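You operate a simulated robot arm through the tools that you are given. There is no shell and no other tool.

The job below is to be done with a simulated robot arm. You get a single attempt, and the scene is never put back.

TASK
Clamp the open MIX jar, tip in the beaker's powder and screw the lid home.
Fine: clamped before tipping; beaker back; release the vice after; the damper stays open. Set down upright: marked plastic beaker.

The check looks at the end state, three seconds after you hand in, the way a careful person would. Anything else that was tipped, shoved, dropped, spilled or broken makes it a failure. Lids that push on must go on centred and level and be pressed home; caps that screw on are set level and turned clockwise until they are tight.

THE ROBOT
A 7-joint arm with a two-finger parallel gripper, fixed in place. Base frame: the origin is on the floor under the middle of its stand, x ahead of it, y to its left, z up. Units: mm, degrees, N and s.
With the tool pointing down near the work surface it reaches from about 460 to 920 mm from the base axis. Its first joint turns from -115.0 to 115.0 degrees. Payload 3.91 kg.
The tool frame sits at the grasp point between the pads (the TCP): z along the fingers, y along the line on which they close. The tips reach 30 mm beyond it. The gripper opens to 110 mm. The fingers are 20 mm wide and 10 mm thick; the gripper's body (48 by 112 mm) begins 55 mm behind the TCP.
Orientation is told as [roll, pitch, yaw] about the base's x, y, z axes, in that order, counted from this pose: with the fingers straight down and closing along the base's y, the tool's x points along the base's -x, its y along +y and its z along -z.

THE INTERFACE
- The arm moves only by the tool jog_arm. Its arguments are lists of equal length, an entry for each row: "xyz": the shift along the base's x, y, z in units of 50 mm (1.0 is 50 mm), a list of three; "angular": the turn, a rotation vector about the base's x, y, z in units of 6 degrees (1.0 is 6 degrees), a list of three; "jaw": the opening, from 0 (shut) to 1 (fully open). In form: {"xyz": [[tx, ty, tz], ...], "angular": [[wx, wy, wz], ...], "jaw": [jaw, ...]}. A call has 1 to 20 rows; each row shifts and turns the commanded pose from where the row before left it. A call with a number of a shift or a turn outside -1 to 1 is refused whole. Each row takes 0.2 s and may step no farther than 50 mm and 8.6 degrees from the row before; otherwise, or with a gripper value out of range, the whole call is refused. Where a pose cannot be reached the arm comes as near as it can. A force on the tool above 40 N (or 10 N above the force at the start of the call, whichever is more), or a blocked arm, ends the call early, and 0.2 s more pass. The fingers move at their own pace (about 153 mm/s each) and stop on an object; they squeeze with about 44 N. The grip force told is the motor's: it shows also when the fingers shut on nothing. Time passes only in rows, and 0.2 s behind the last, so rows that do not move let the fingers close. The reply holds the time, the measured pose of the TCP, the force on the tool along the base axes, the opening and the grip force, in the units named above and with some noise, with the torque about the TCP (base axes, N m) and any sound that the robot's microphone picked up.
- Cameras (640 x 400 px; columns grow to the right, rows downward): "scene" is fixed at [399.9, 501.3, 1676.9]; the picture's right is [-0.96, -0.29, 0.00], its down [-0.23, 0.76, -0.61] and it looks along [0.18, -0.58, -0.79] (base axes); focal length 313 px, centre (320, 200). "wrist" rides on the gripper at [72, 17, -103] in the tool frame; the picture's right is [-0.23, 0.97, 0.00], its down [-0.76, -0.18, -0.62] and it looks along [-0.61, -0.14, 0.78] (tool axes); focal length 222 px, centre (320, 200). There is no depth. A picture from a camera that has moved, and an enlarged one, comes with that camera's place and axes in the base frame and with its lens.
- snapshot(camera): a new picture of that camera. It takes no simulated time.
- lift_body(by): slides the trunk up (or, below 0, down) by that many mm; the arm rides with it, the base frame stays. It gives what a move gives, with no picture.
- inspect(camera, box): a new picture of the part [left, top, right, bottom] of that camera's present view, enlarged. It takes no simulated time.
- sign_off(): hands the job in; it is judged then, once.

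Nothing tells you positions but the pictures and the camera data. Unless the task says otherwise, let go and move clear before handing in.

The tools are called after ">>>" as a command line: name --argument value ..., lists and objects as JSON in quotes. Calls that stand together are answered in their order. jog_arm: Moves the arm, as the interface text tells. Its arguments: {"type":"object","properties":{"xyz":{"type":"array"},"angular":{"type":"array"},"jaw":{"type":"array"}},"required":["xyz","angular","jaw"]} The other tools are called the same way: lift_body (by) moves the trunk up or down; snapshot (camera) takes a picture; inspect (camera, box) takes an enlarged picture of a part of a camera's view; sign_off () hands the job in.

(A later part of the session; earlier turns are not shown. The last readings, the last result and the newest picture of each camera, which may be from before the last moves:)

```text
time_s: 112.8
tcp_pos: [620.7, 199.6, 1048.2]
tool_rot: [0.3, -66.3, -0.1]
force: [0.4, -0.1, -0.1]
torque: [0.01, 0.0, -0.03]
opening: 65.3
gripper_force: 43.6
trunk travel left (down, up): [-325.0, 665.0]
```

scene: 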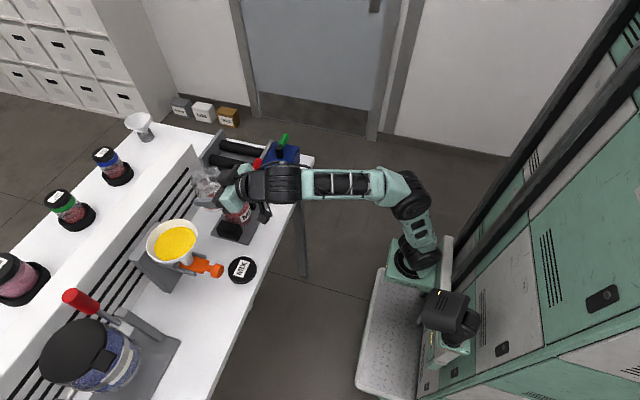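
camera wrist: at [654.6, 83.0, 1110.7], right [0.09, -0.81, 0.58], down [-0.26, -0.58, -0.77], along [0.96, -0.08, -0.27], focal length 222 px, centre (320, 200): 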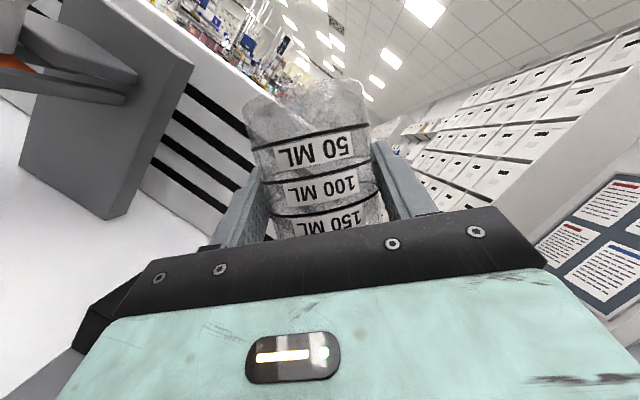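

>>> jog_arm --xyz '[[0, 0.5, -0.15], [0, 0.5, -0.15], [0, 0.5, -0.15]]' --angular '[[0, 0, 0], [0, 0, 0], [0, 0, 0]]' --jaw '[0.5, 0.5, 0.5]'

>>> jog_arm --xyz '[[0, 0.5, -0.15], [0, 0.5, -0.15], [0, 0.5, -0.1], [0, 0.5, -0.1]]' --angular '[[0, 0, 0], [0, 0, 0], [0, 0, 0], [0, 0, 0]]' --jaw '[0.5, 0.5, 0.5, 0.5]'

```text
time_s: 113.6
tcp_pos: [620.7, 276.2, 1024.4]
tool_rot: [0.4, -66.3, -0.2]
force: [0.3, 0.5, -0.2]
torque: [0.0, -0.02, 0.02]
opening: 65.1
gripper_force: 44.0
trunk travel left (down, up): [-325.0, 665.0]
```

```text
time_s: 114.6
tcp_pos: [620.0, 375.7, 1000.0]
tool_rot: [0.3, -66.3, -0.3]
force: [-0.2, 0.9, -0.3]
torque: [0.01, 0.01, 0.02]
opening: 65.2
gripper_force: 44.3
trunk travel left (down, up): [-325.0, 665.0]
```

Back at the approach line without trouble. I'll move in over the original spot and then lower.

>>> jog_arm --xyz '[[0.8, -0.02, 0], [0.8, -0.02, 0], [0, 0, -0.5], [0, 0, -0.2]]' --angular '[[0, 0, 0], [0, 0, 0], [0, 0, 0], [0, 0, 0]]' --jaw '[0.5, 0.5, 0.5, 0.5]'

>>> snapshot --camera "wrist"

>>> inspect --camera "scene" --box '[160, 270, 280, 370]'

```text
time_s: 115.6
tcp_pos: [699.9, 371.9, 964.2]
tool_rot: [0.3, -66.3, -0.2]
force: [-0.3, 0.0, -0.1]
torque: [-0.02, -0.02, -0.02]
opening: 64.8
gripper_force: 43.7
trunk travel left (down, up): [-325.0, 665.0]
```

```text
taken
camera wrist: at [576.0, 389.1, 940.2], right [0.09, 0.97, 0.21], down [-0.26, -0.18, 0.95], along [0.96, -0.14, 0.24], focal length 222 px, centre (320, 200)
```

wrist: 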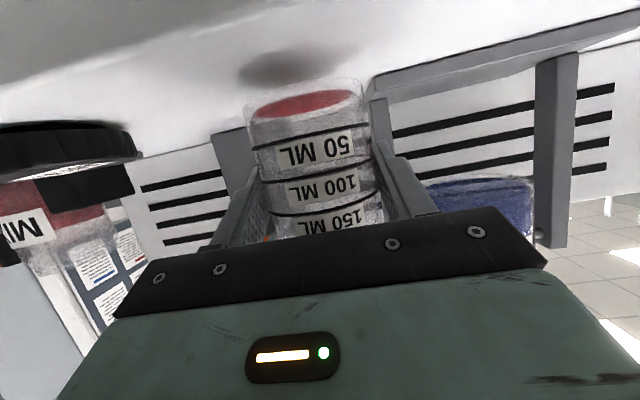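

```text
4.00 times, centred on (220, 320) of scene
camera zoom: at [399.9, 501.3, 1676.9], right [-0.96, -0.29, 0.0], down [-0.23, 0.76, -0.61], along [0.18, -0.58, -0.79], focal length 1250 px, centre (720, -280)
```

zoom: 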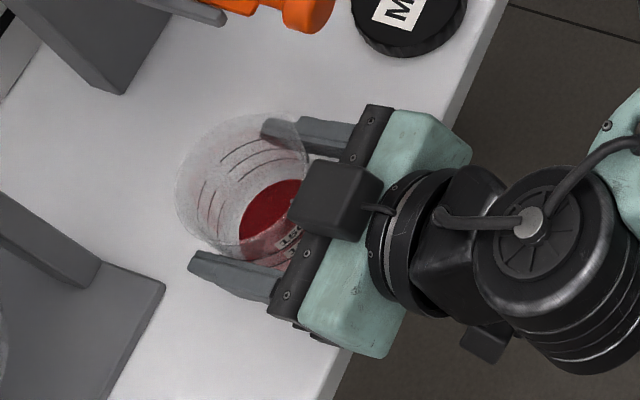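

>>> jog_arm --xyz '[[0, 0.02, -0.12], [0, 0, -0.1], [0, 0, -0.06], [0, 0, -0.03]]' --angular '[[0, 0, 0], [0, 0, 0], [0, 0, 0], [0, 0, 0]]' --jaw '[0.5, 0.5, 0.5, 0.5]'

>>> inspect --camera "wrist" --box '[220, 40, 420, 240]'

```text
time_s: 116.6
tcp_pos: [701.4, 373.1, 950.6]
tool_rot: [0.5, -66.5, -0.4]
force: [4.2, 1.8, 13.7]
torque: [-0.25, -0.07, 0.1]
opening: 65.0
gripper_force: 44.1
trunk travel left (down, up): [-325.0, 665.0]
```

```text
2.00 times, centred on (320, 140) of wrist
camera zoom: at [576.2, 389.3, 926.5], right [0.09, 0.97, 0.21], down [-0.27, -0.18, 0.95], along [0.96, -0.14, 0.24], focal length 444 px, centre (320, 320)
```

zoom: 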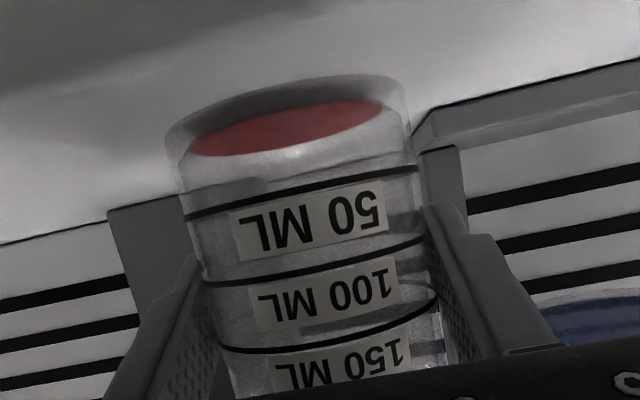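

The beaker is standing on the bench (13.7 N contact). I'll ease up slightly, open the fingers, and back out toward -x.

>>> jog_arm --xyz '[[0, 0, 0.03], [0, 0, 0], [0, 0, 0], [0, 0, 0], [0, 0, 0]]' --angular '[[0, 0, 0], [0, 0, 0], [0, 0, 0], [0, 0, 0], [0, 0, 0]]' --jaw '[0.5, 0.62, 0.75, 0.9, 1]'

>>> snapshot --camera "wrist"

>>> inspect --camera "scene" --box '[160, 270, 280, 370]'

```text
time_s: 117.8
tcp_pos: [699.9, 373.5, 950.0]
tool_rot: [0.4, -66.2, -0.1]
force: [0.0, -0.1, 0.6]
torque: [0.01, -0.01, -0.01]
opening: 110.0
gripper_force: 0.1
trunk travel left (down, up): [-325.0, 665.0]
```

```text
taken
camera wrist: at [575.9, 390.1, 925.9], right [0.09, 0.97, 0.21], down [-0.26, -0.18, 0.95], along [0.96, -0.14, 0.24], focal length 222 px, centre (320, 200)
```

wrist: 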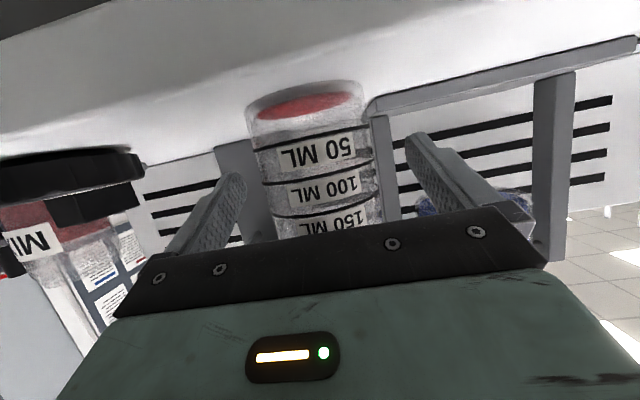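

```text
4.00 times, centred on (220, 320) of scene
camera zoom: at [399.9, 501.3, 1676.9], right [-0.96, -0.29, 0.0], down [-0.23, 0.76, -0.61], along [0.18, -0.58, -0.79], focal length 1250 px, centre (720, -280)
```

zoom: 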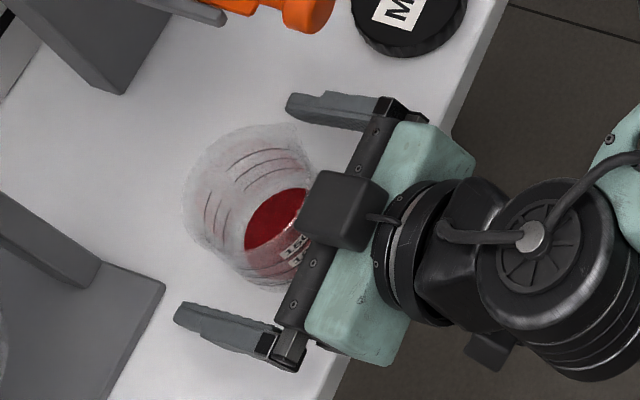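

Released and standing upright. I'll back straight out.

>>> jog_arm --xyz '[[-0.3, 0, 0], [-0.6, 0, 0], [-0.9, 0, 0]]' --angular '[[0, 0, 0], [0, 0, 0], [0, 0, 0]]' --jaw '[1, 1, 1]'

>>> inspect --camera "scene" --box '[160, 270, 280, 370]'

>>> inspect --camera "scene" --box '[180, 150, 290, 250]'

>>> snapshot --camera "wrist"

```text
time_s: 118.6
tcp_pos: [610.4, 374.3, 948.9]
tool_rot: [0.2, -66.3, -0.2]
force: [-0.3, 0.1, 0.9]
torque: [0.0, -0.02, -0.02]
opening: 110.1
gripper_force: 0.1
trunk travel left (down, up): [-325.0, 665.0]
```

```text
4.00 times, centred on (220, 320) of scene
camera zoom: at [399.9, 501.3, 1676.9], right [-0.96, -0.29, 0.0], down [-0.23, 0.76, -0.61], along [0.18, -0.58, -0.79], focal length 1250 px, centre (720, -280)
```

zoom: 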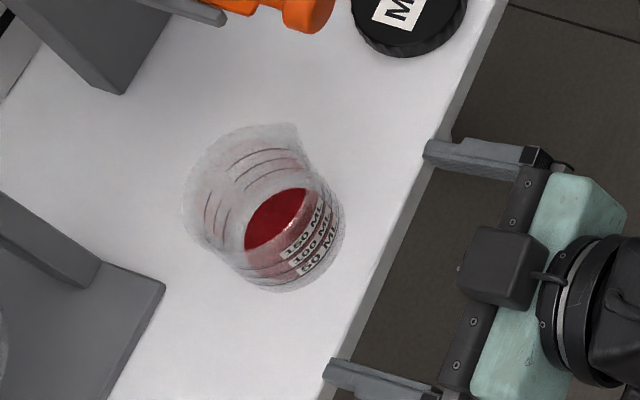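

```text
4.00 times, centred on (235, 200) of scene
camera zoom: at [399.9, 501.3, 1676.9], right [-0.96, -0.29, 0.0], down [-0.23, 0.76, -0.61], along [0.18, -0.58, -0.79], focal length 1250 px, centre (660, 200)
```

zoom: 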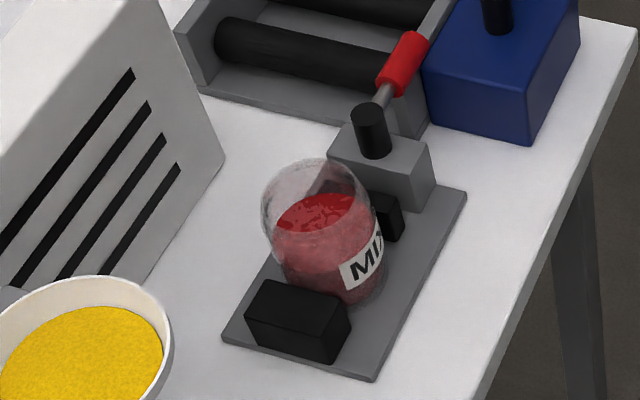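

```text
taken
camera wrist: at [485.8, 391.4, 924.9], right [0.09, 0.97, 0.21], down [-0.26, -0.18, 0.95], along [0.96, -0.14, 0.24], focal length 222 px, centre (320, 200)
```

wrist: 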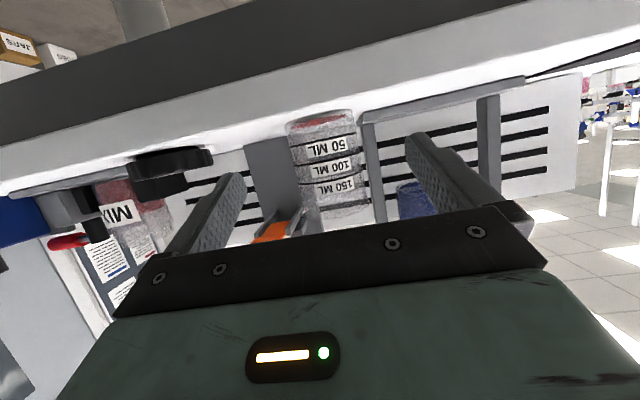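

>>> inspect --camera "wrist" --box '[280, 100, 380, 180]'

>>> inspect --camera "scene" --box '[190, 295, 235, 345]'

```text
5.00 times, centred on (330, 140) of wrist
camera zoom: at [485.8, 391.4, 924.9], right [0.09, 0.97, 0.21], down [-0.26, -0.18, 0.95], along [0.96, -0.14, 0.24], focal length 1111 px, centre (270, 500)
```

zoom: 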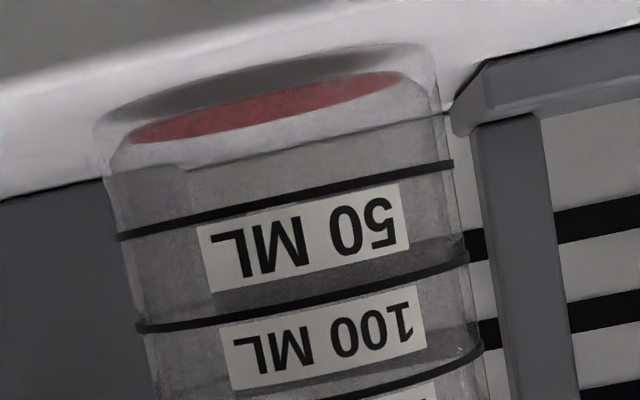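

```text
8.00 times, centred on (212, 320) of scene
camera zoom: at [399.9, 501.3, 1676.9], right [-0.96, -0.29, 0.0], down [-0.23, 0.76, -0.61], along [0.18, -0.58, -0.79], focal length 2501 px, centre (1180, -760)
```

zoom: 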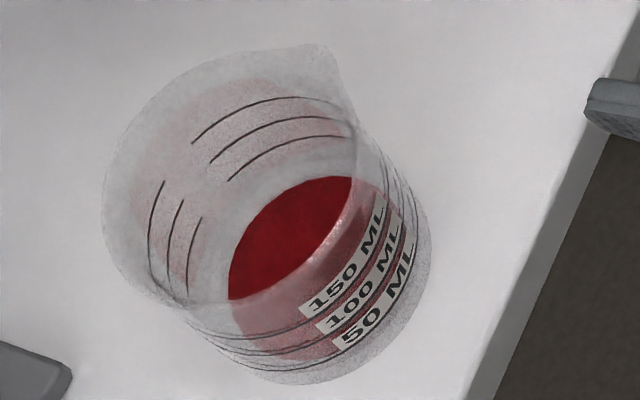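

The beaker is back on its spot and the bench is clean. Now for the lid: I'll raise the trunk and return the tool to pointing down, clear of the funnel.

>>> lift_body --by 350

>>> jog_arm --xyz '[[0, 0, -0.3], [0, 0, -0.3], [0, 0, -0.3], [0, 0, -0.3], [0, -0.2, -0.3], [0, -0.2, -0.3], [0, -0.3, -0.3], [0, -0.3, -0.3], [0, -0.3, -0.3], [0, -0.3, -0.3], [0, -0.3, -0.3]]' --angular '[[0, 1, 0], [0, 1, 0], [0, 1, 0], [0, 1, 0], [0, 1, 0], [0, 1, 0], [0, 1, 0], [0, 1, 0], [0, 1, 0], [0, 1, 0], [0, 1, 0]]' --jaw '[1, 1, 1, 1, 1, 1, 1, 1, 1, 1, 1]'

>>> snapshot --camera "scene"

>>> snapshot --camera "wrist"

```text
time_s: 122.0
tcp_pos: [609.2, 374.4, 1299.1]
tool_rot: [0.2, -66.2, -0.2]
force: [-0.2, 0.2, 0.1]
torque: [-0.01, -0.01, 0.0]
opening: 109.9
gripper_force: 0.0
trunk travel left (down, up): [-675.0, 315.0]
```

```text
time_s: 124.4
tcp_pos: [608.6, 281.0, 1134.9]
tool_rot: [0.0, -0.1, 0.0]
force: [-0.6, 0.2, 0.2]
torque: [0.02, -0.02, 0.0]
opening: 109.8
gripper_force: 0.0
trunk travel left (down, up): [-675.0, 315.0]
```

```text
taken
```

scene: 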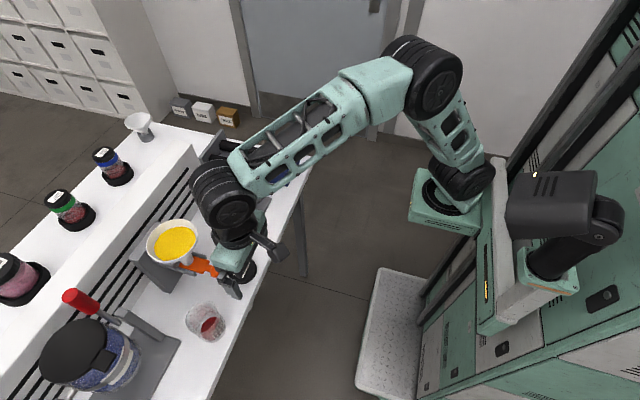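

```text
taken
camera wrist: at [535.8, 298.3, 1238.7], right [0.23, 0.97, 0.0], down [0.76, -0.18, 0.62], along [0.61, -0.14, -0.78], focal length 222 px, centre (320, 200)
```

wrist: 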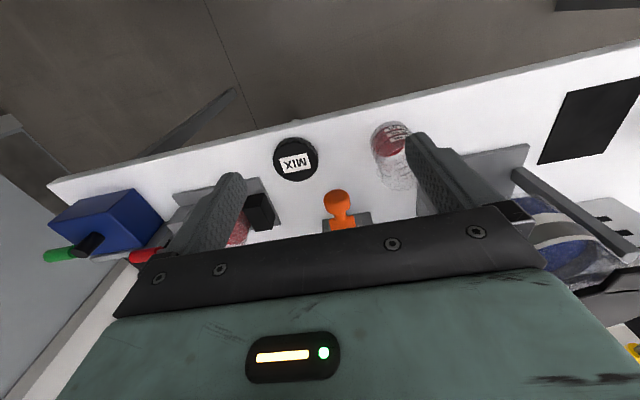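

The tool is down again. The damper knob, at about (714, 280, 1022), is close to the lid, so I'll need to grasp the lid with the fingers closing along x and the hand leaning away toward -y. First I'll refine the lid's position.

>>> inspect --camera "wrist" --box '[240, 100, 400, 230]'

>>> inspect --camera "scene" --box '[160, 210, 280, 300]'

```text
3.08 times, centred on (320, 165) of wrist
camera zoom: at [535.8, 298.3, 1238.7], right [0.23, 0.97, 0.0], down [0.76, -0.18, 0.62], along [0.61, -0.14, -0.78], focal length 684 px, centre (320, 308)
```

zoom: 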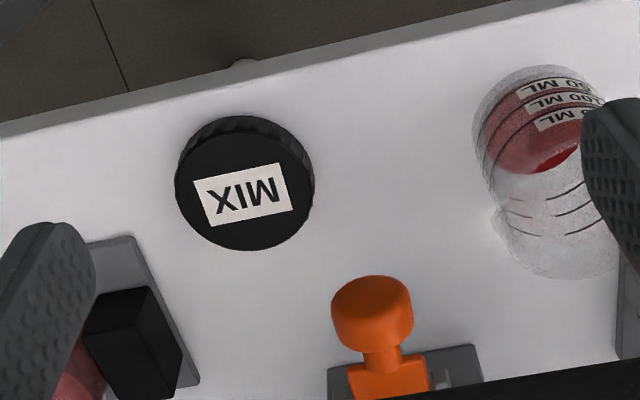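

```text
4.44 times, centred on (220, 255) of scene
camera zoom: at [399.9, 501.3, 1676.9], right [-0.96, -0.29, 0.0], down [-0.23, 0.76, -0.61], along [0.18, -0.58, -0.79], focal length 1389 px, centre (764, -44)
```

zoom: 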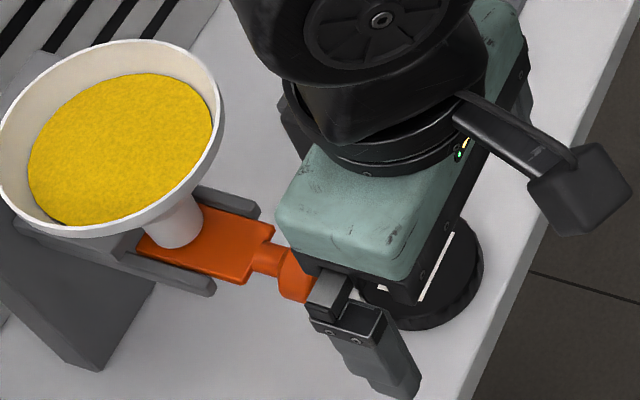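

>>> jog_arm --xyz '[[0, -0.1, 0], [0, -0.1, 0], [0, -0.1, 0], [0, -0.1, 0], [0, -0.1, 0], [0, -0.1, 0], [0, -0.1, 0], [0, -0.1, 0], [0, -0.1, 0], [0, -0.1, 0], [0, -0.1, 0], [0, -0.1, 0], [0, -0.1, 0], [0, -0.1, 0], [0, -0.1, 0], [0, 0, 0], [0, 0, 0], [0, 0, 0]]' --angular '[[0, 0, 1], [0, 0, 1], [0, 0, 1], [0, 0, 1], [0, 0, 1], [0, 0, 1], [0, 0, 1], [0, 0, 1], [0, 0, 1], [0, 0, 1], [0, 0, 1], [0, 0, 1], [0, 0, 1], [0, 0, 1], [0, 0, 1], [1, 0, 0], [1, 0, 0], [1, 0, 0]]' --jaw '[1, 1, 1, 1, 1, 1, 1, 1, 1, 1, 1, 1, 1, 1, 1, 1, 1, 1]'

>>> snapshot --camera "scene"

>>> snapshot --camera "wrist"

```text
time_s: 128.2
tcp_pos: [610.1, 205.7, 1132.8]
tool_rot: [0.1, -18.2, 89.9]
force: [0.5, -0.2, -0.2]
torque: [0.02, -0.03, 0.01]
opening: 110.2
gripper_force: 0.2
trunk travel left (down, up): [-675.0, 315.0]
```

```text
taken
```

scene: 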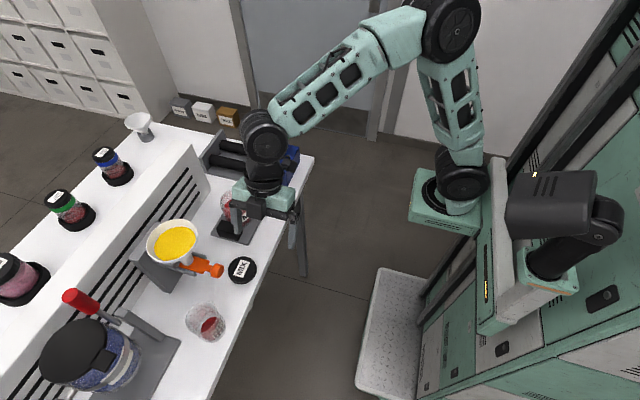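

```text
taken
camera wrist: at [592.7, 103.6, 1209.0], right [-0.97, 0.22, 0.07], down [0.18, 0.53, 0.83], along [0.14, 0.82, -0.55], focal length 222 px, centre (320, 200)
```

wrist: 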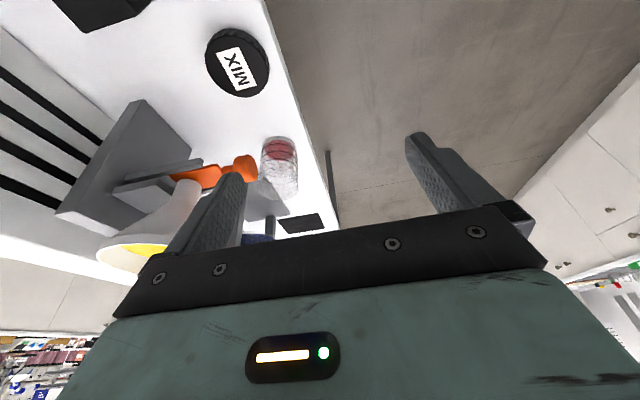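

Yaw +90 with an 18° lean is set. I'll drop down at this x first, then move in over the lid below the funnel's cone.

>>> jog_arm --xyz '[[0, 0, -0.8], [0, 0, -0.8], [0, 0, -0.8], [0.6, 0.1, 0], [0.6, 0.1, 0], [0.64, 0.08, 0]]' --angular '[[0, 0, 0], [0, 0, 0], [0, 0, 0], [0, 0, 0], [0, 0, 0], [0, 0, 0]]' --jaw '[0.85, 0.85, 0.85, 0.85, 0.85, 0.85]'

>>> snapshot --camera "wrist"

>>> inspect --camera "scene" --box '[160, 180, 300, 300]'

```text
time_s: 129.6
tcp_pos: [701.2, 217.7, 1015.1]
tool_rot: [0.1, -18.2, 89.9]
force: [-1.0, 0.1, -0.2]
torque: [0.01, -0.02, -0.01]
opening: 93.4
gripper_force: 0.1
trunk travel left (down, up): [-675.0, 315.0]
```

```text
taken
camera wrist: at [683.6, 116.9, 1091.2], right [-0.97, 0.22, 0.07], down [0.18, 0.53, 0.83], along [0.14, 0.82, -0.55], focal length 222 px, centre (320, 200)
```

wrist: 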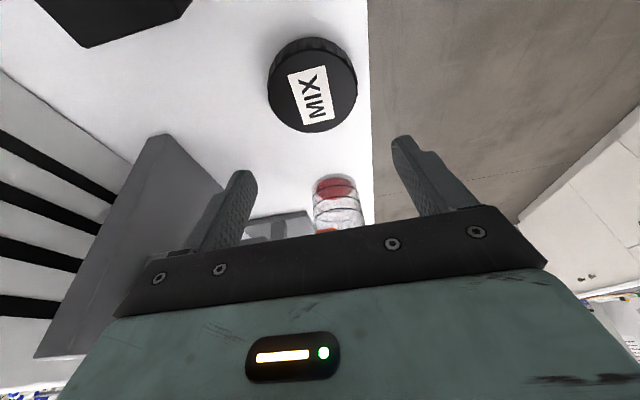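

```text
3.33 times, centred on (230, 240) of scene
camera zoom: at [399.9, 501.3, 1676.9], right [-0.96, -0.29, 0.0], down [-0.23, 0.76, -0.61], along [0.18, -0.58, -0.79], focal length 1042 px, centre (620, 67)
```

zoom: 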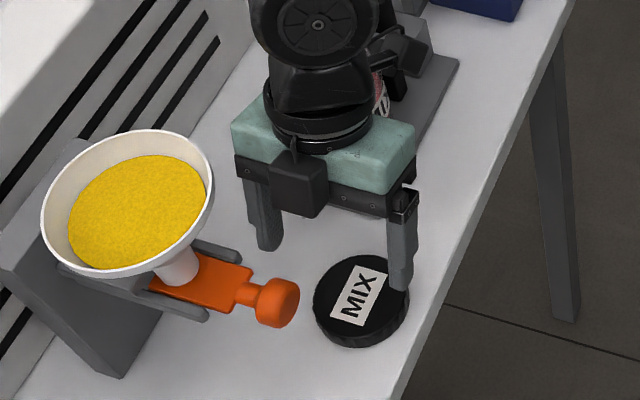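

>>> inspect --camera "wrist" --box '[250, 20, 380, 150]'

```text
3.08 times, centred on (315, 85) of wrist
camera zoom: at [683.6, 116.9, 1091.2], right [-0.97, 0.22, 0.07], down [0.18, 0.53, 0.83], along [0.14, 0.82, -0.55], focal length 684 px, centre (335, 554)
```

zoom: 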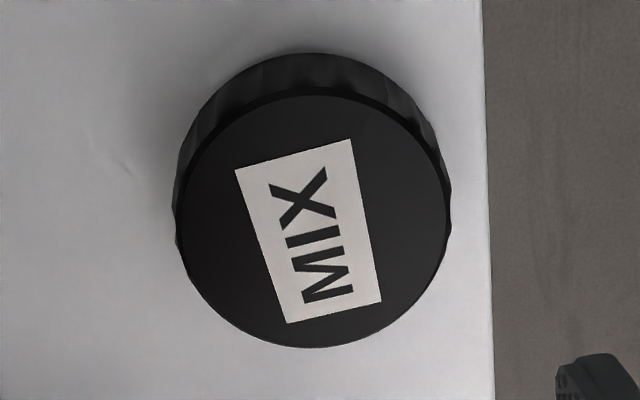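

The views put the lid's centre at about (701, 222), with its top at z≈914. I'll come down around it with the fingers wide, stopping just above its final depth to check.

>>> jog_arm --xyz '[[0, -0.03, -0.6], [0, -0.03, -0.5], [0, 0, -0.3]]' --angular '[[0, 0, 0], [0, 0, 0], [0, 0, 0]]' --jaw '[0.95, 0.95, 0.95]'

>>> snapshot --camera "wrist"

>>> inspect --camera "scene" --box '[180, 200, 280, 290]'

```text
time_s: 130.4
tcp_pos: [701.1, 213.5, 943.1]
tool_rot: [0.1, -18.2, 89.9]
force: [-0.6, 0.0, 0.8]
torque: [-0.03, 0.0, 0.0]
opening: 104.5
gripper_force: 0.1
trunk travel left (down, up): [-675.0, 315.0]
```

```text
taken
camera wrist: at [683.7, 112.1, 1018.8], right [-0.97, 0.22, 0.07], down [0.18, 0.53, 0.83], along [0.14, 0.82, -0.55], focal length 222 px, centre (320, 200)
```

wrist: 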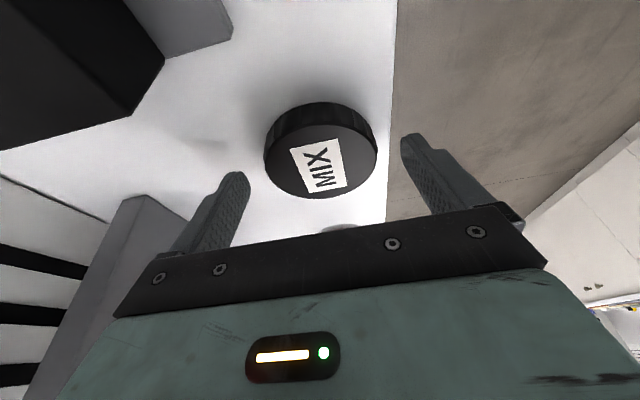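

```text
4.44 times, centred on (230, 245) of scene
camera zoom: at [399.9, 501.3, 1676.9], right [-0.96, -0.29, 0.0], down [-0.23, 0.76, -0.61], along [0.18, -0.58, -0.79], focal length 1389 px, centre (720, 0)
```

zoom: 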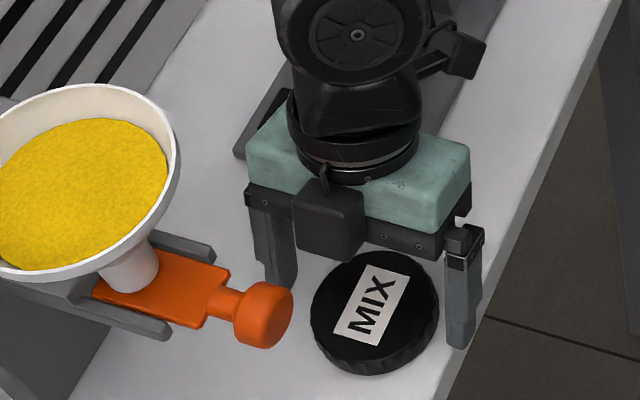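

Fingers straddle the lid and are well centred. I'll go down the last 14 mm and close.

>>> jog_arm --xyz '[[0, 0.02, -0.15], [0, 0, -0.13], [0, 0, 0]]' --angular '[[0, 0, 0], [0, 0, 0], [0, 0, 0]]' --jaw '[0.95, 0.95, 0.95]'

>>> jog_arm --xyz '[[0, 0, 0], [0, 0, 0], [0, 0, 0], [0, 0, 0]]' --angular '[[0, 0, 0], [0, 0, 0], [0, 0, 0], [0, 0, 0]]' --jaw '[0.8, 0.72, 0.66, 0.6]'

>>> snapshot --camera "wrist"

>>> inspect --camera "scene" --box '[180, 200, 280, 290]'

```text
time_s: 131.2
tcp_pos: [701.8, 214.3, 932.2]
tool_rot: [0.0, -18.3, 90.1]
force: [-0.5, -2.9, 11.4]
torque: [-0.07, -0.57, -0.09]
opening: 104.3
gripper_force: 0.1
trunk travel left (down, up): [-675.0, 315.0]
```

```text
time_s: 132.2
tcp_pos: [701.7, 216.5, 931.8]
tool_rot: [0.0, -18.3, 89.9]
force: [2.7, -2.7, 18.7]
torque: [-0.06, -0.29, 0.02]
opening: 71.0
gripper_force: 43.9
trunk travel left (down, up): [-675.0, 315.0]
```

```text
taken
camera wrist: at [683.6, 114.7, 1007.8], right [-0.97, 0.22, 0.07], down [0.18, 0.53, 0.83], along [0.14, 0.82, -0.55], focal length 222 px, centre (320, 200)
```

wrist: 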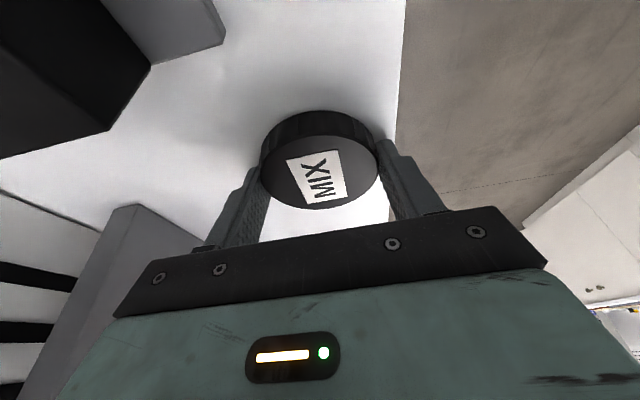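

```text
4.44 times, centred on (230, 245) of scene
camera zoom: at [399.9, 501.3, 1676.9], right [-0.96, -0.29, 0.0], down [-0.23, 0.76, -0.61], along [0.18, -0.58, -0.79], focal length 1389 px, centre (720, 0)
```

zoom: 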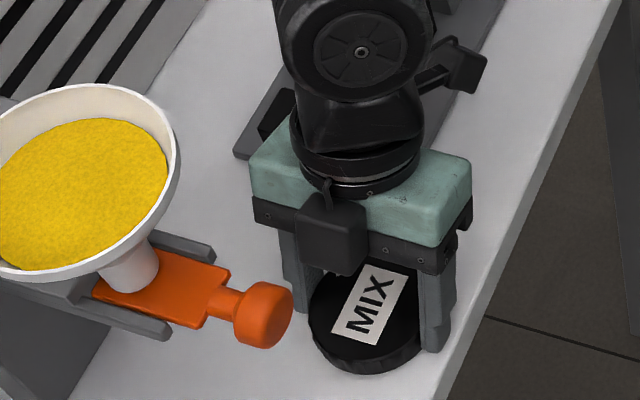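

The fingers grip the lid (71 mm). The tips were resting on the bench, so the bench is at about z≈900. I'll lift gently and check the lid hangs level.

>>> jog_arm --xyz '[[0, 0, 0.08], [0, 0, 0.2], [0, 0, 0.4]]' --angular '[[0, 0, 0], [0, 0, 0], [0, 0, 0]]' --jaw '[0.55, 0.55, 0.55]'

>>> snapshot --camera "wrist"

>>> inspect --camera "scene" --box '[180, 200, 280, 290]'

```text
time_s: 133.0
tcp_pos: [700.0, 215.0, 961.6]
tool_rot: [0.3, -18.3, 90.0]
force: [0.5, 0.4, 0.4]
torque: [-0.01, -0.01, 0.01]
opening: 70.9
gripper_force: 43.7
trunk travel left (down, up): [-675.0, 315.0]
```

```text
taken
camera wrist: at [684.3, 114.4, 1038.8], right [-0.97, 0.22, 0.07], down [0.18, 0.53, 0.83], along [0.14, 0.82, -0.55], focal length 222 px, centre (320, 200)
```

wrist: 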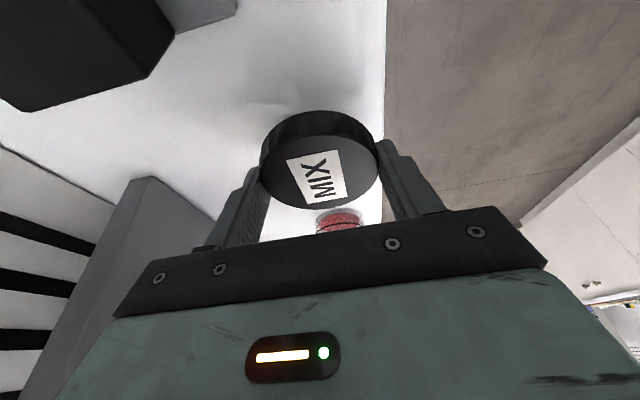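

```text
4.44 times, centred on (230, 245) of scene
camera zoom: at [399.9, 501.3, 1676.9], right [-0.96, -0.29, 0.0], down [-0.23, 0.76, -0.61], along [0.18, -0.58, -0.79], focal length 1389 px, centre (720, 0)
```

zoom: 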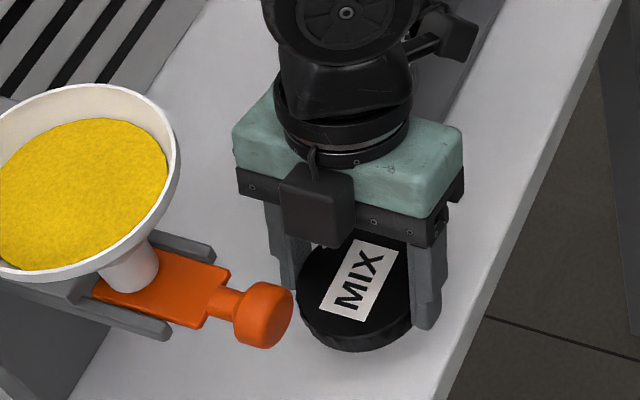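

>>> inspect --camera "wrist" --box '[240, 95, 400, 225]'

```text
3.08 times, centred on (320, 160) of wrist
camera zoom: at [684.3, 114.4, 1038.8], right [-0.97, 0.22, 0.07], down [0.18, 0.53, 0.83], along [0.14, 0.82, -0.55], focal length 684 px, centre (320, 323)
```

zoom: 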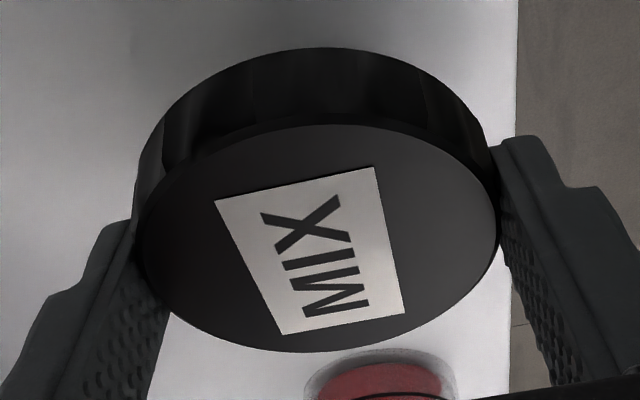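

The lid is held level, its centre about 7 mm to +y of the TCP and its top 12 mm below it. I'll first move away from the damper knob toward -y, then rise and go above the jar to refine its position.

>>> jog_arm --xyz '[[-0.1, -0.5, 0.1], [-0.1, -0.5, 0.2], [0, 0, 0.8], [0, 0, 0.8], [0, 0, 0.6]]' --angular '[[0, 0, 0], [0, 0, 0], [0, 0, 0], [0, 0, 0], [0, 0, 0]]' --jaw '[0.55, 0.55, 0.55, 0.55, 0.55]'

>>> jog_arm --xyz '[[0.6, -0.4, 0], [0.6, -0.4, 0], [0.64, -0.4, 0]]' --angular '[[0, 0, 0], [0, 0, 0], [0, 0, 0]]' --jaw '[0.55, 0.55, 0.55]'

>>> snapshot --camera "wrist"

>>> snapshot --camera "scene"

```text
time_s: 134.2
tcp_pos: [692.7, 164.1, 1090.5]
tool_rot: [0.2, -18.3, 90.0]
force: [0.0, -0.8, -0.5]
torque: [0.03, 0.06, 0.0]
opening: 70.5
gripper_force: 43.9
trunk travel left (down, up): [-675.0, 315.0]
```

```text
time_s: 135.0
tcp_pos: [784.5, 105.0, 1088.7]
tool_rot: [0.1, -18.2, 89.9]
force: [0.5, -0.2, -0.2]
torque: [-0.01, -0.04, -0.01]
opening: 70.7
gripper_force: 44.0
trunk travel left (down, up): [-675.0, 315.0]
```

```text
taken
camera wrist: at [767.6, 4.7, 1164.3], right [-0.97, 0.22, 0.07], down [0.18, 0.53, 0.83], along [0.14, 0.82, -0.55], focal length 222 px, centre (320, 200)
```

wrist: 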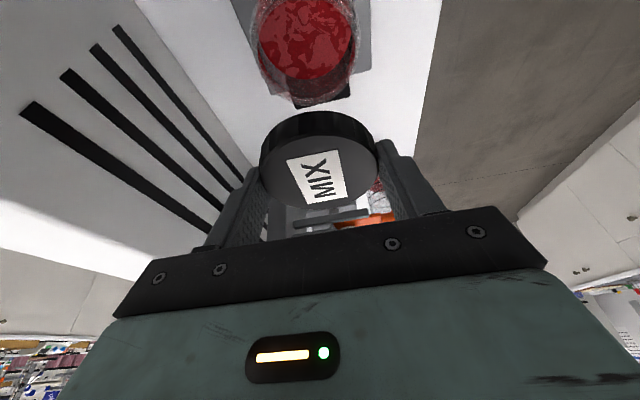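

```text
taken
```

scene: 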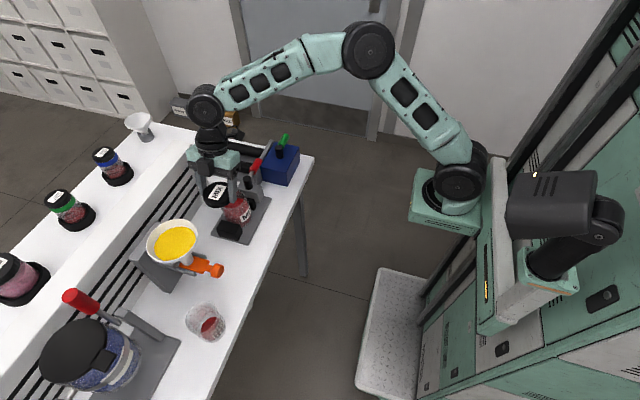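

>>> inspect --camera "wrist" --box '[230, 0, 400, 130]'

>>> inspect --camera "scene" --box '[180, 150, 280, 250]'

```text
3.08 times, centred on (315, 65) of wrist
camera zoom: at [767.6, 4.7, 1164.3], right [-0.97, 0.22, 0.07], down [0.18, 0.53, 0.83], along [0.14, 0.82, -0.55], focal length 684 px, centre (335, 615)
```

zoom: 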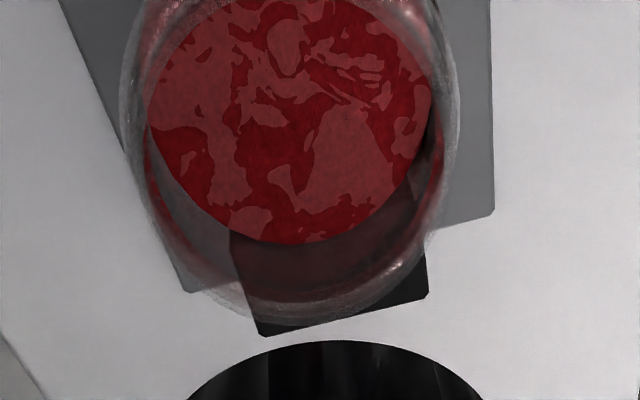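

```text
4.00 times, centred on (230, 200) of scene
camera zoom: at [399.9, 501.3, 1676.9], right [-0.96, -0.29, 0.0], down [-0.23, 0.76, -0.61], along [0.18, -0.58, -0.79], focal length 1250 px, centre (680, 200)
```

zoom: 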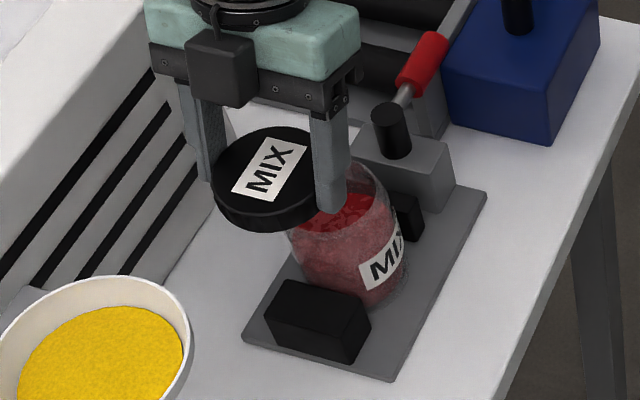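

The jar's rim centre refines to about (780.5, 72.5, 998). I'll bring the lid over it, about 20 mm above.

>>> jog_arm --xyz '[[-0.05, -0.4, -0.3], [-0.046, -0.396, -0.4], [0, 0, 0]]' --angular '[[0, 0, 0], [0, 0, 0], [0, 0, 0]]' --jaw '[0.55, 0.55, 0.55]'

>>> inspect --camera "wrist" --box '[220, 60, 420, 240]'

>>> inspect --camera "scene" --box '[200, 160, 280, 240]'

```text
time_s: 135.8
tcp_pos: [780.0, 66.5, 1052.8]
tool_rot: [0.1, -18.3, 89.9]
force: [-0.8, 0.3, 0.6]
torque: [0.04, 0.0, 0.01]
opening: 70.7
gripper_force: 44.0
trunk travel left (down, up): [-675.0, 315.0]
```

```text
2.22 times, centred on (320, 150) of wrist
camera zoom: at [762.2, -34.4, 1129.8], right [-0.97, 0.22, 0.07], down [0.18, 0.53, 0.83], along [0.14, 0.82, -0.55], focal length 494 px, centre (320, 311)
```

zoom: 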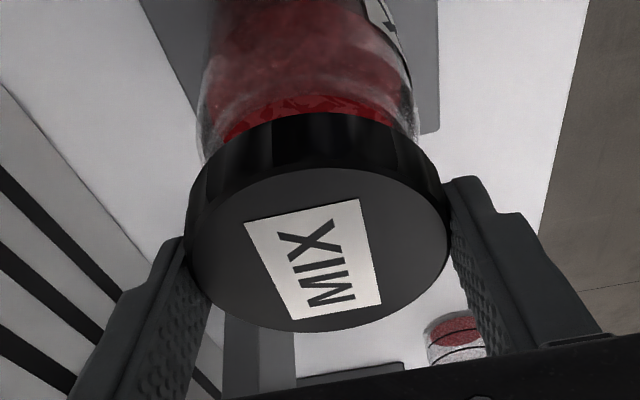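

```text
5.00 times, centred on (240, 200) of scene
camera zoom: at [399.9, 501.3, 1676.9], right [-0.96, -0.29, 0.0], down [-0.23, 0.76, -0.61], along [0.18, -0.58, -0.79], focal length 1563 px, centre (720, 200)
```

zoom: 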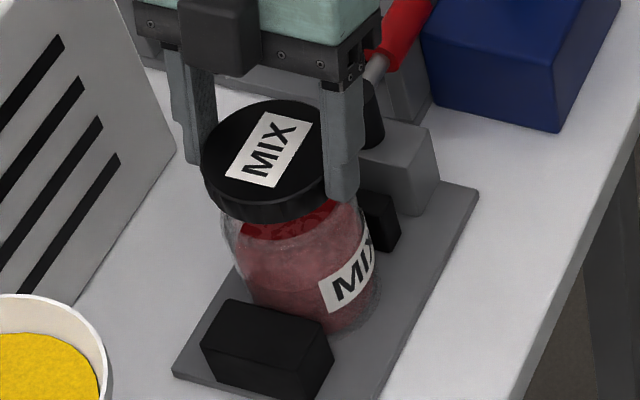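

>>> inspect --camera "scene" --box '[212, 172, 262, 222]'

>>> inspect --camera "wrist" --box '[255, 55, 400, 165]'

```text
8.00 times, centred on (237, 197) of scene
camera zoom: at [399.9, 501.3, 1676.9], right [-0.96, -0.29, 0.0], down [-0.23, 0.76, -0.61], along [0.18, -0.58, -0.79], focal length 2501 px, centre (984, 224)
```

zoom: 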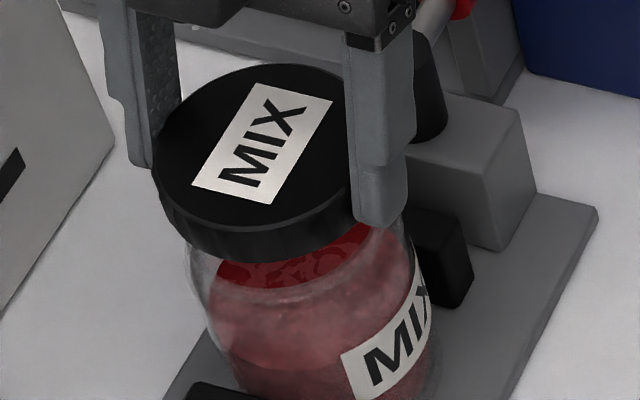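

```text
3.64 times, centred on (328, 110) of wrist
camera zoom: at [762.2, -34.4, 1129.8], right [-0.97, 0.22, 0.07], down [0.18, 0.53, 0.83], along [0.14, 0.82, -0.55], focal length 808 px, centre (293, 527)
```

zoom: 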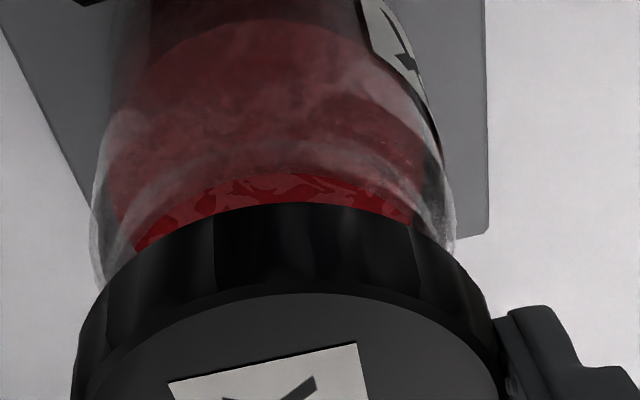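

The lid is aligned with the jar within about a millimetre or two. I'll lower slowly until contact.

>>> jog_arm --xyz '[[0, -0.01, -0.2], [0, 0, -0.15], [0, 0, -0.05]]' --angular '[[0, 0, 0], [0, 0, 0], [0, 0, 0]]' --jaw '[0.55, 0.55, 0.55]'

>>> jog_arm --xyz '[[0, 0, -0.05], [0, 0, -0.05]]' --angular '[[0, 0, 0], [0, 0, 0]]' --jaw '[0.55, 0.55]'

>>> inspect --camera "scene" --box '[212, 172, 262, 222]'

>>> inspect --camera "wrist" --box '[240, 70, 400, 220]'

```text
time_s: 136.6
tcp_pos: [779.5, 65.4, 1034.5]
tool_rot: [0.2, -18.2, 89.9]
force: [-0.2, -0.5, 0.2]
torque: [-0.03, -0.01, 0.0]
opening: 70.7
gripper_force: 43.7
trunk travel left (down, up): [-675.0, 315.0]
```

```text
time_s: 137.2
tcp_pos: [779.4, 67.4, 1029.0]
tool_rot: [0.1, -18.2, 89.9]
force: [-0.5, -1.6, 5.2]
torque: [-0.05, -0.2, 0.01]
opening: 70.6
gripper_force: 43.8
trunk travel left (down, up): [-675.0, 315.0]
```

```text
8.00 times, centred on (237, 197) of scene
camera zoom: at [399.9, 501.3, 1676.9], right [-0.96, -0.29, 0.0], down [-0.23, 0.76, -0.61], along [0.18, -0.58, -0.79], focal length 2501 px, centre (984, 224)
```

zoom: 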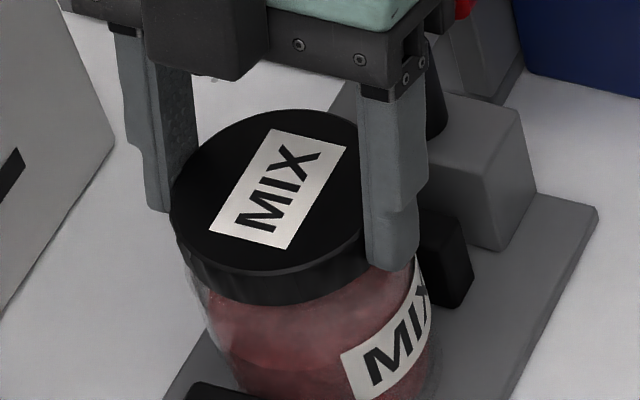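

```text
2.67 times, centred on (320, 145) of wrist
camera zoom: at [762.3, -34.3, 1105.9], right [-0.97, 0.22, 0.07], down [0.18, 0.53, 0.83], along [0.14, 0.82, -0.55], focal length 592 px, centre (320, 347)
```

zoom: 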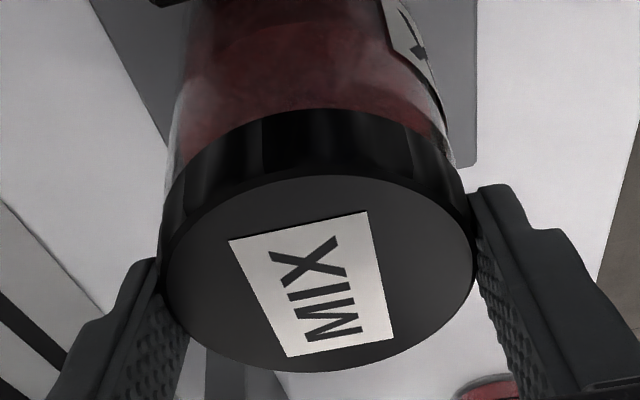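

Contact at about 5 N with the lid's skirt at the rim. I'll press very slightly to feel whether it is seated.

>>> jog_arm --xyz '[[0, 0, -0.03], [0, 0, 0]]' --angular '[[0, 0, 0], [0, 0, 0]]' --jaw '[0.55, 0.55]'

```text
time_s: 137.8
tcp_pos: [779.8, 66.7, 1029.7]
tool_rot: [-0.1, -18.4, 89.8]
force: [0.5, -3.7, 18.5]
torque: [-0.14, -0.56, -0.08]
opening: 70.8
gripper_force: 44.3
trunk travel left (down, up): [-675.0, 315.0]
```

The contact is on one side near a fingertip, so the fingertips, which reach to the lid's lower edge, are touching the jar. I'll ease up, let the lid rest on the jar, and regrasp it higher with a vertical tool.

>>> jog_arm --xyz '[[0, 0, 0.03], [0, 0, 0], [0, 0, 0], [0, 0, 0]]' --angular '[[0, 0, 0], [0, 0, 0], [0, 0, 0], [0, 0, 0]]' --jaw '[0.55, 0.66, 0.72, 0.85]'

>>> inspect --camera "scene" --box '[212, 172, 262, 222]'

>>> inspect --camera "wrist" --box '[240, 70, 400, 220]'

```text
time_s: 138.8
tcp_pos: [778.9, 67.0, 1028.4]
tool_rot: [0.3, -18.3, 90.0]
force: [0.5, 0.3, -0.2]
torque: [0.01, 0.01, 0.04]
opening: 93.5
gripper_force: 0.1
trunk travel left (down, up): [-675.0, 315.0]
```

```text
8.00 times, centred on (237, 197) of scene
camera zoom: at [399.9, 501.3, 1676.9], right [-0.96, -0.29, 0.0], down [-0.23, 0.76, -0.61], along [0.18, -0.58, -0.79], focal length 2501 px, centre (984, 224)
```

zoom: 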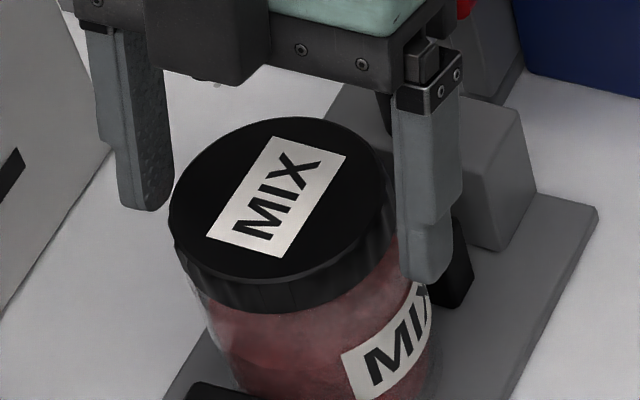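

```text
2.67 times, centred on (320, 145) of wrist
camera zoom: at [761.6, -33.7, 1104.5], right [-0.97, 0.22, 0.07], down [0.18, 0.53, 0.83], along [0.14, 0.82, -0.55], focal length 592 px, centre (320, 347)
```

zoom: 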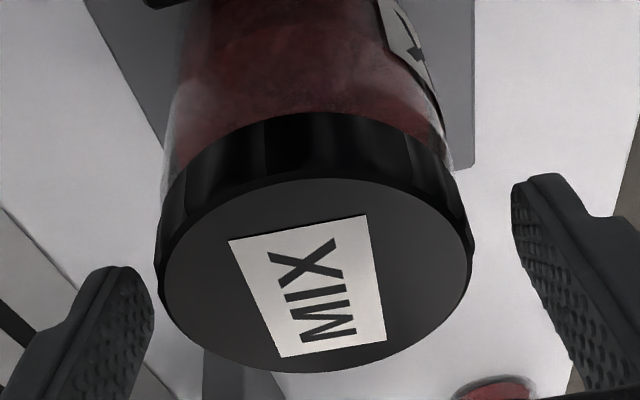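

>>> inspect --camera "scene" --box '[222, 180, 252, 210]'

>>> snapshot --camera "wrist"

```text
13.33 times, centred on (237, 195) of scene
camera zoom: at [399.9, 501.3, 1676.9], right [-0.96, -0.29, 0.0], down [-0.23, 0.76, -0.61], along [0.18, -0.58, -0.79], focal length 4168 px, centre (1427, 267)
```

zoom: 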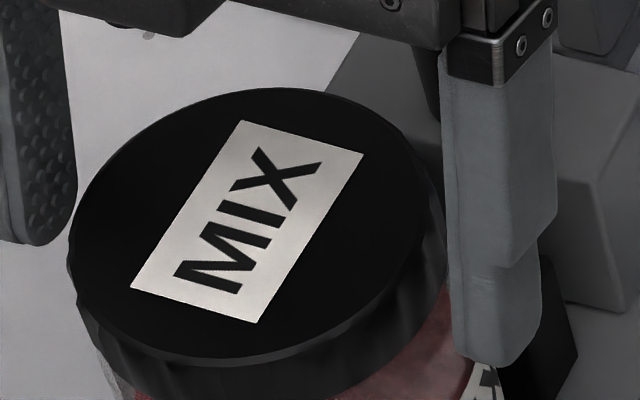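

```text
taken
camera wrist: at [761.6, -33.7, 1104.5], right [-0.97, 0.22, 0.07], down [0.18, 0.53, 0.83], along [0.14, 0.82, -0.55], focal length 222 px, centre (320, 200)
```

wrist: 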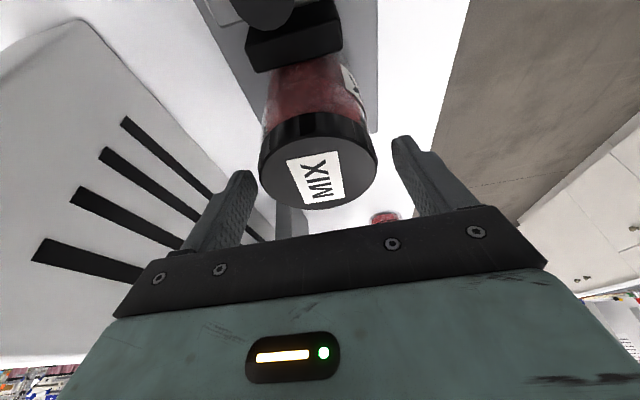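

The lid rests level on the jar. I'll rise, straighten the tool to vertical and regrasp the lid higher for screwing.

>>> jog_arm --xyz '[[0, 0, 0.4], [0, 0, 0.8], [0, 0.05, 0.4], [0, 0.05, 0], [0, 0.02, 0], [0, 0, 0]]' --angular '[[0, 0, 0], [0, 0, 0], [-1, 0, 0], [-1, 0, 0], [-1, 0, 0], [-0.05, 0, 0]]' --jaw '[0.85, 0.9, 0.9, 0.9, 0.9, 0.9]'

>>> snapshot --camera "wrist"

>>> inspect --camera "scene" --box '[200, 160, 280, 240]'

```text
time_s: 140.2
tcp_pos: [778.5, 72.1, 1109.8]
tool_rot: [0.2, 0.1, 89.9]
force: [0.7, 0.4, 0.0]
torque: [-0.03, -0.03, 0.0]
opening: 99.0
gripper_force: 0.1
trunk travel left (down, up): [-675.0, 315.0]
```

```text
taken
camera wrist: at [761.4, -0.1, 1213.6], right [-0.97, 0.23, 0.0], down [0.18, 0.76, 0.62], along [0.14, 0.6, -0.78], focal length 222 px, centre (320, 200)
```

wrist: 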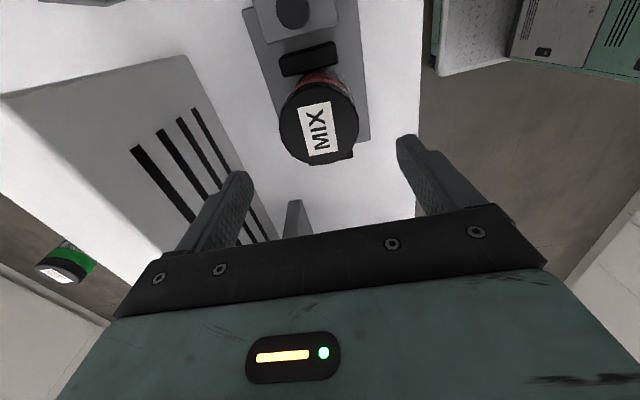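

```text
5.00 times, centred on (240, 200) of scene
camera zoom: at [399.9, 501.3, 1676.9], right [-0.96, -0.29, 0.0], down [-0.23, 0.76, -0.61], along [0.18, -0.58, -0.79], focal length 1563 px, centre (720, 200)
```

zoom: 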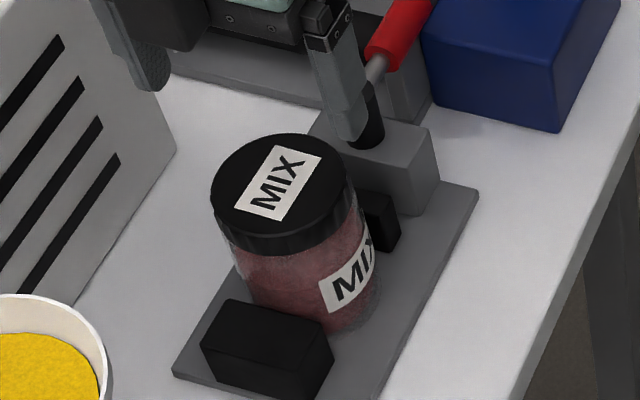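

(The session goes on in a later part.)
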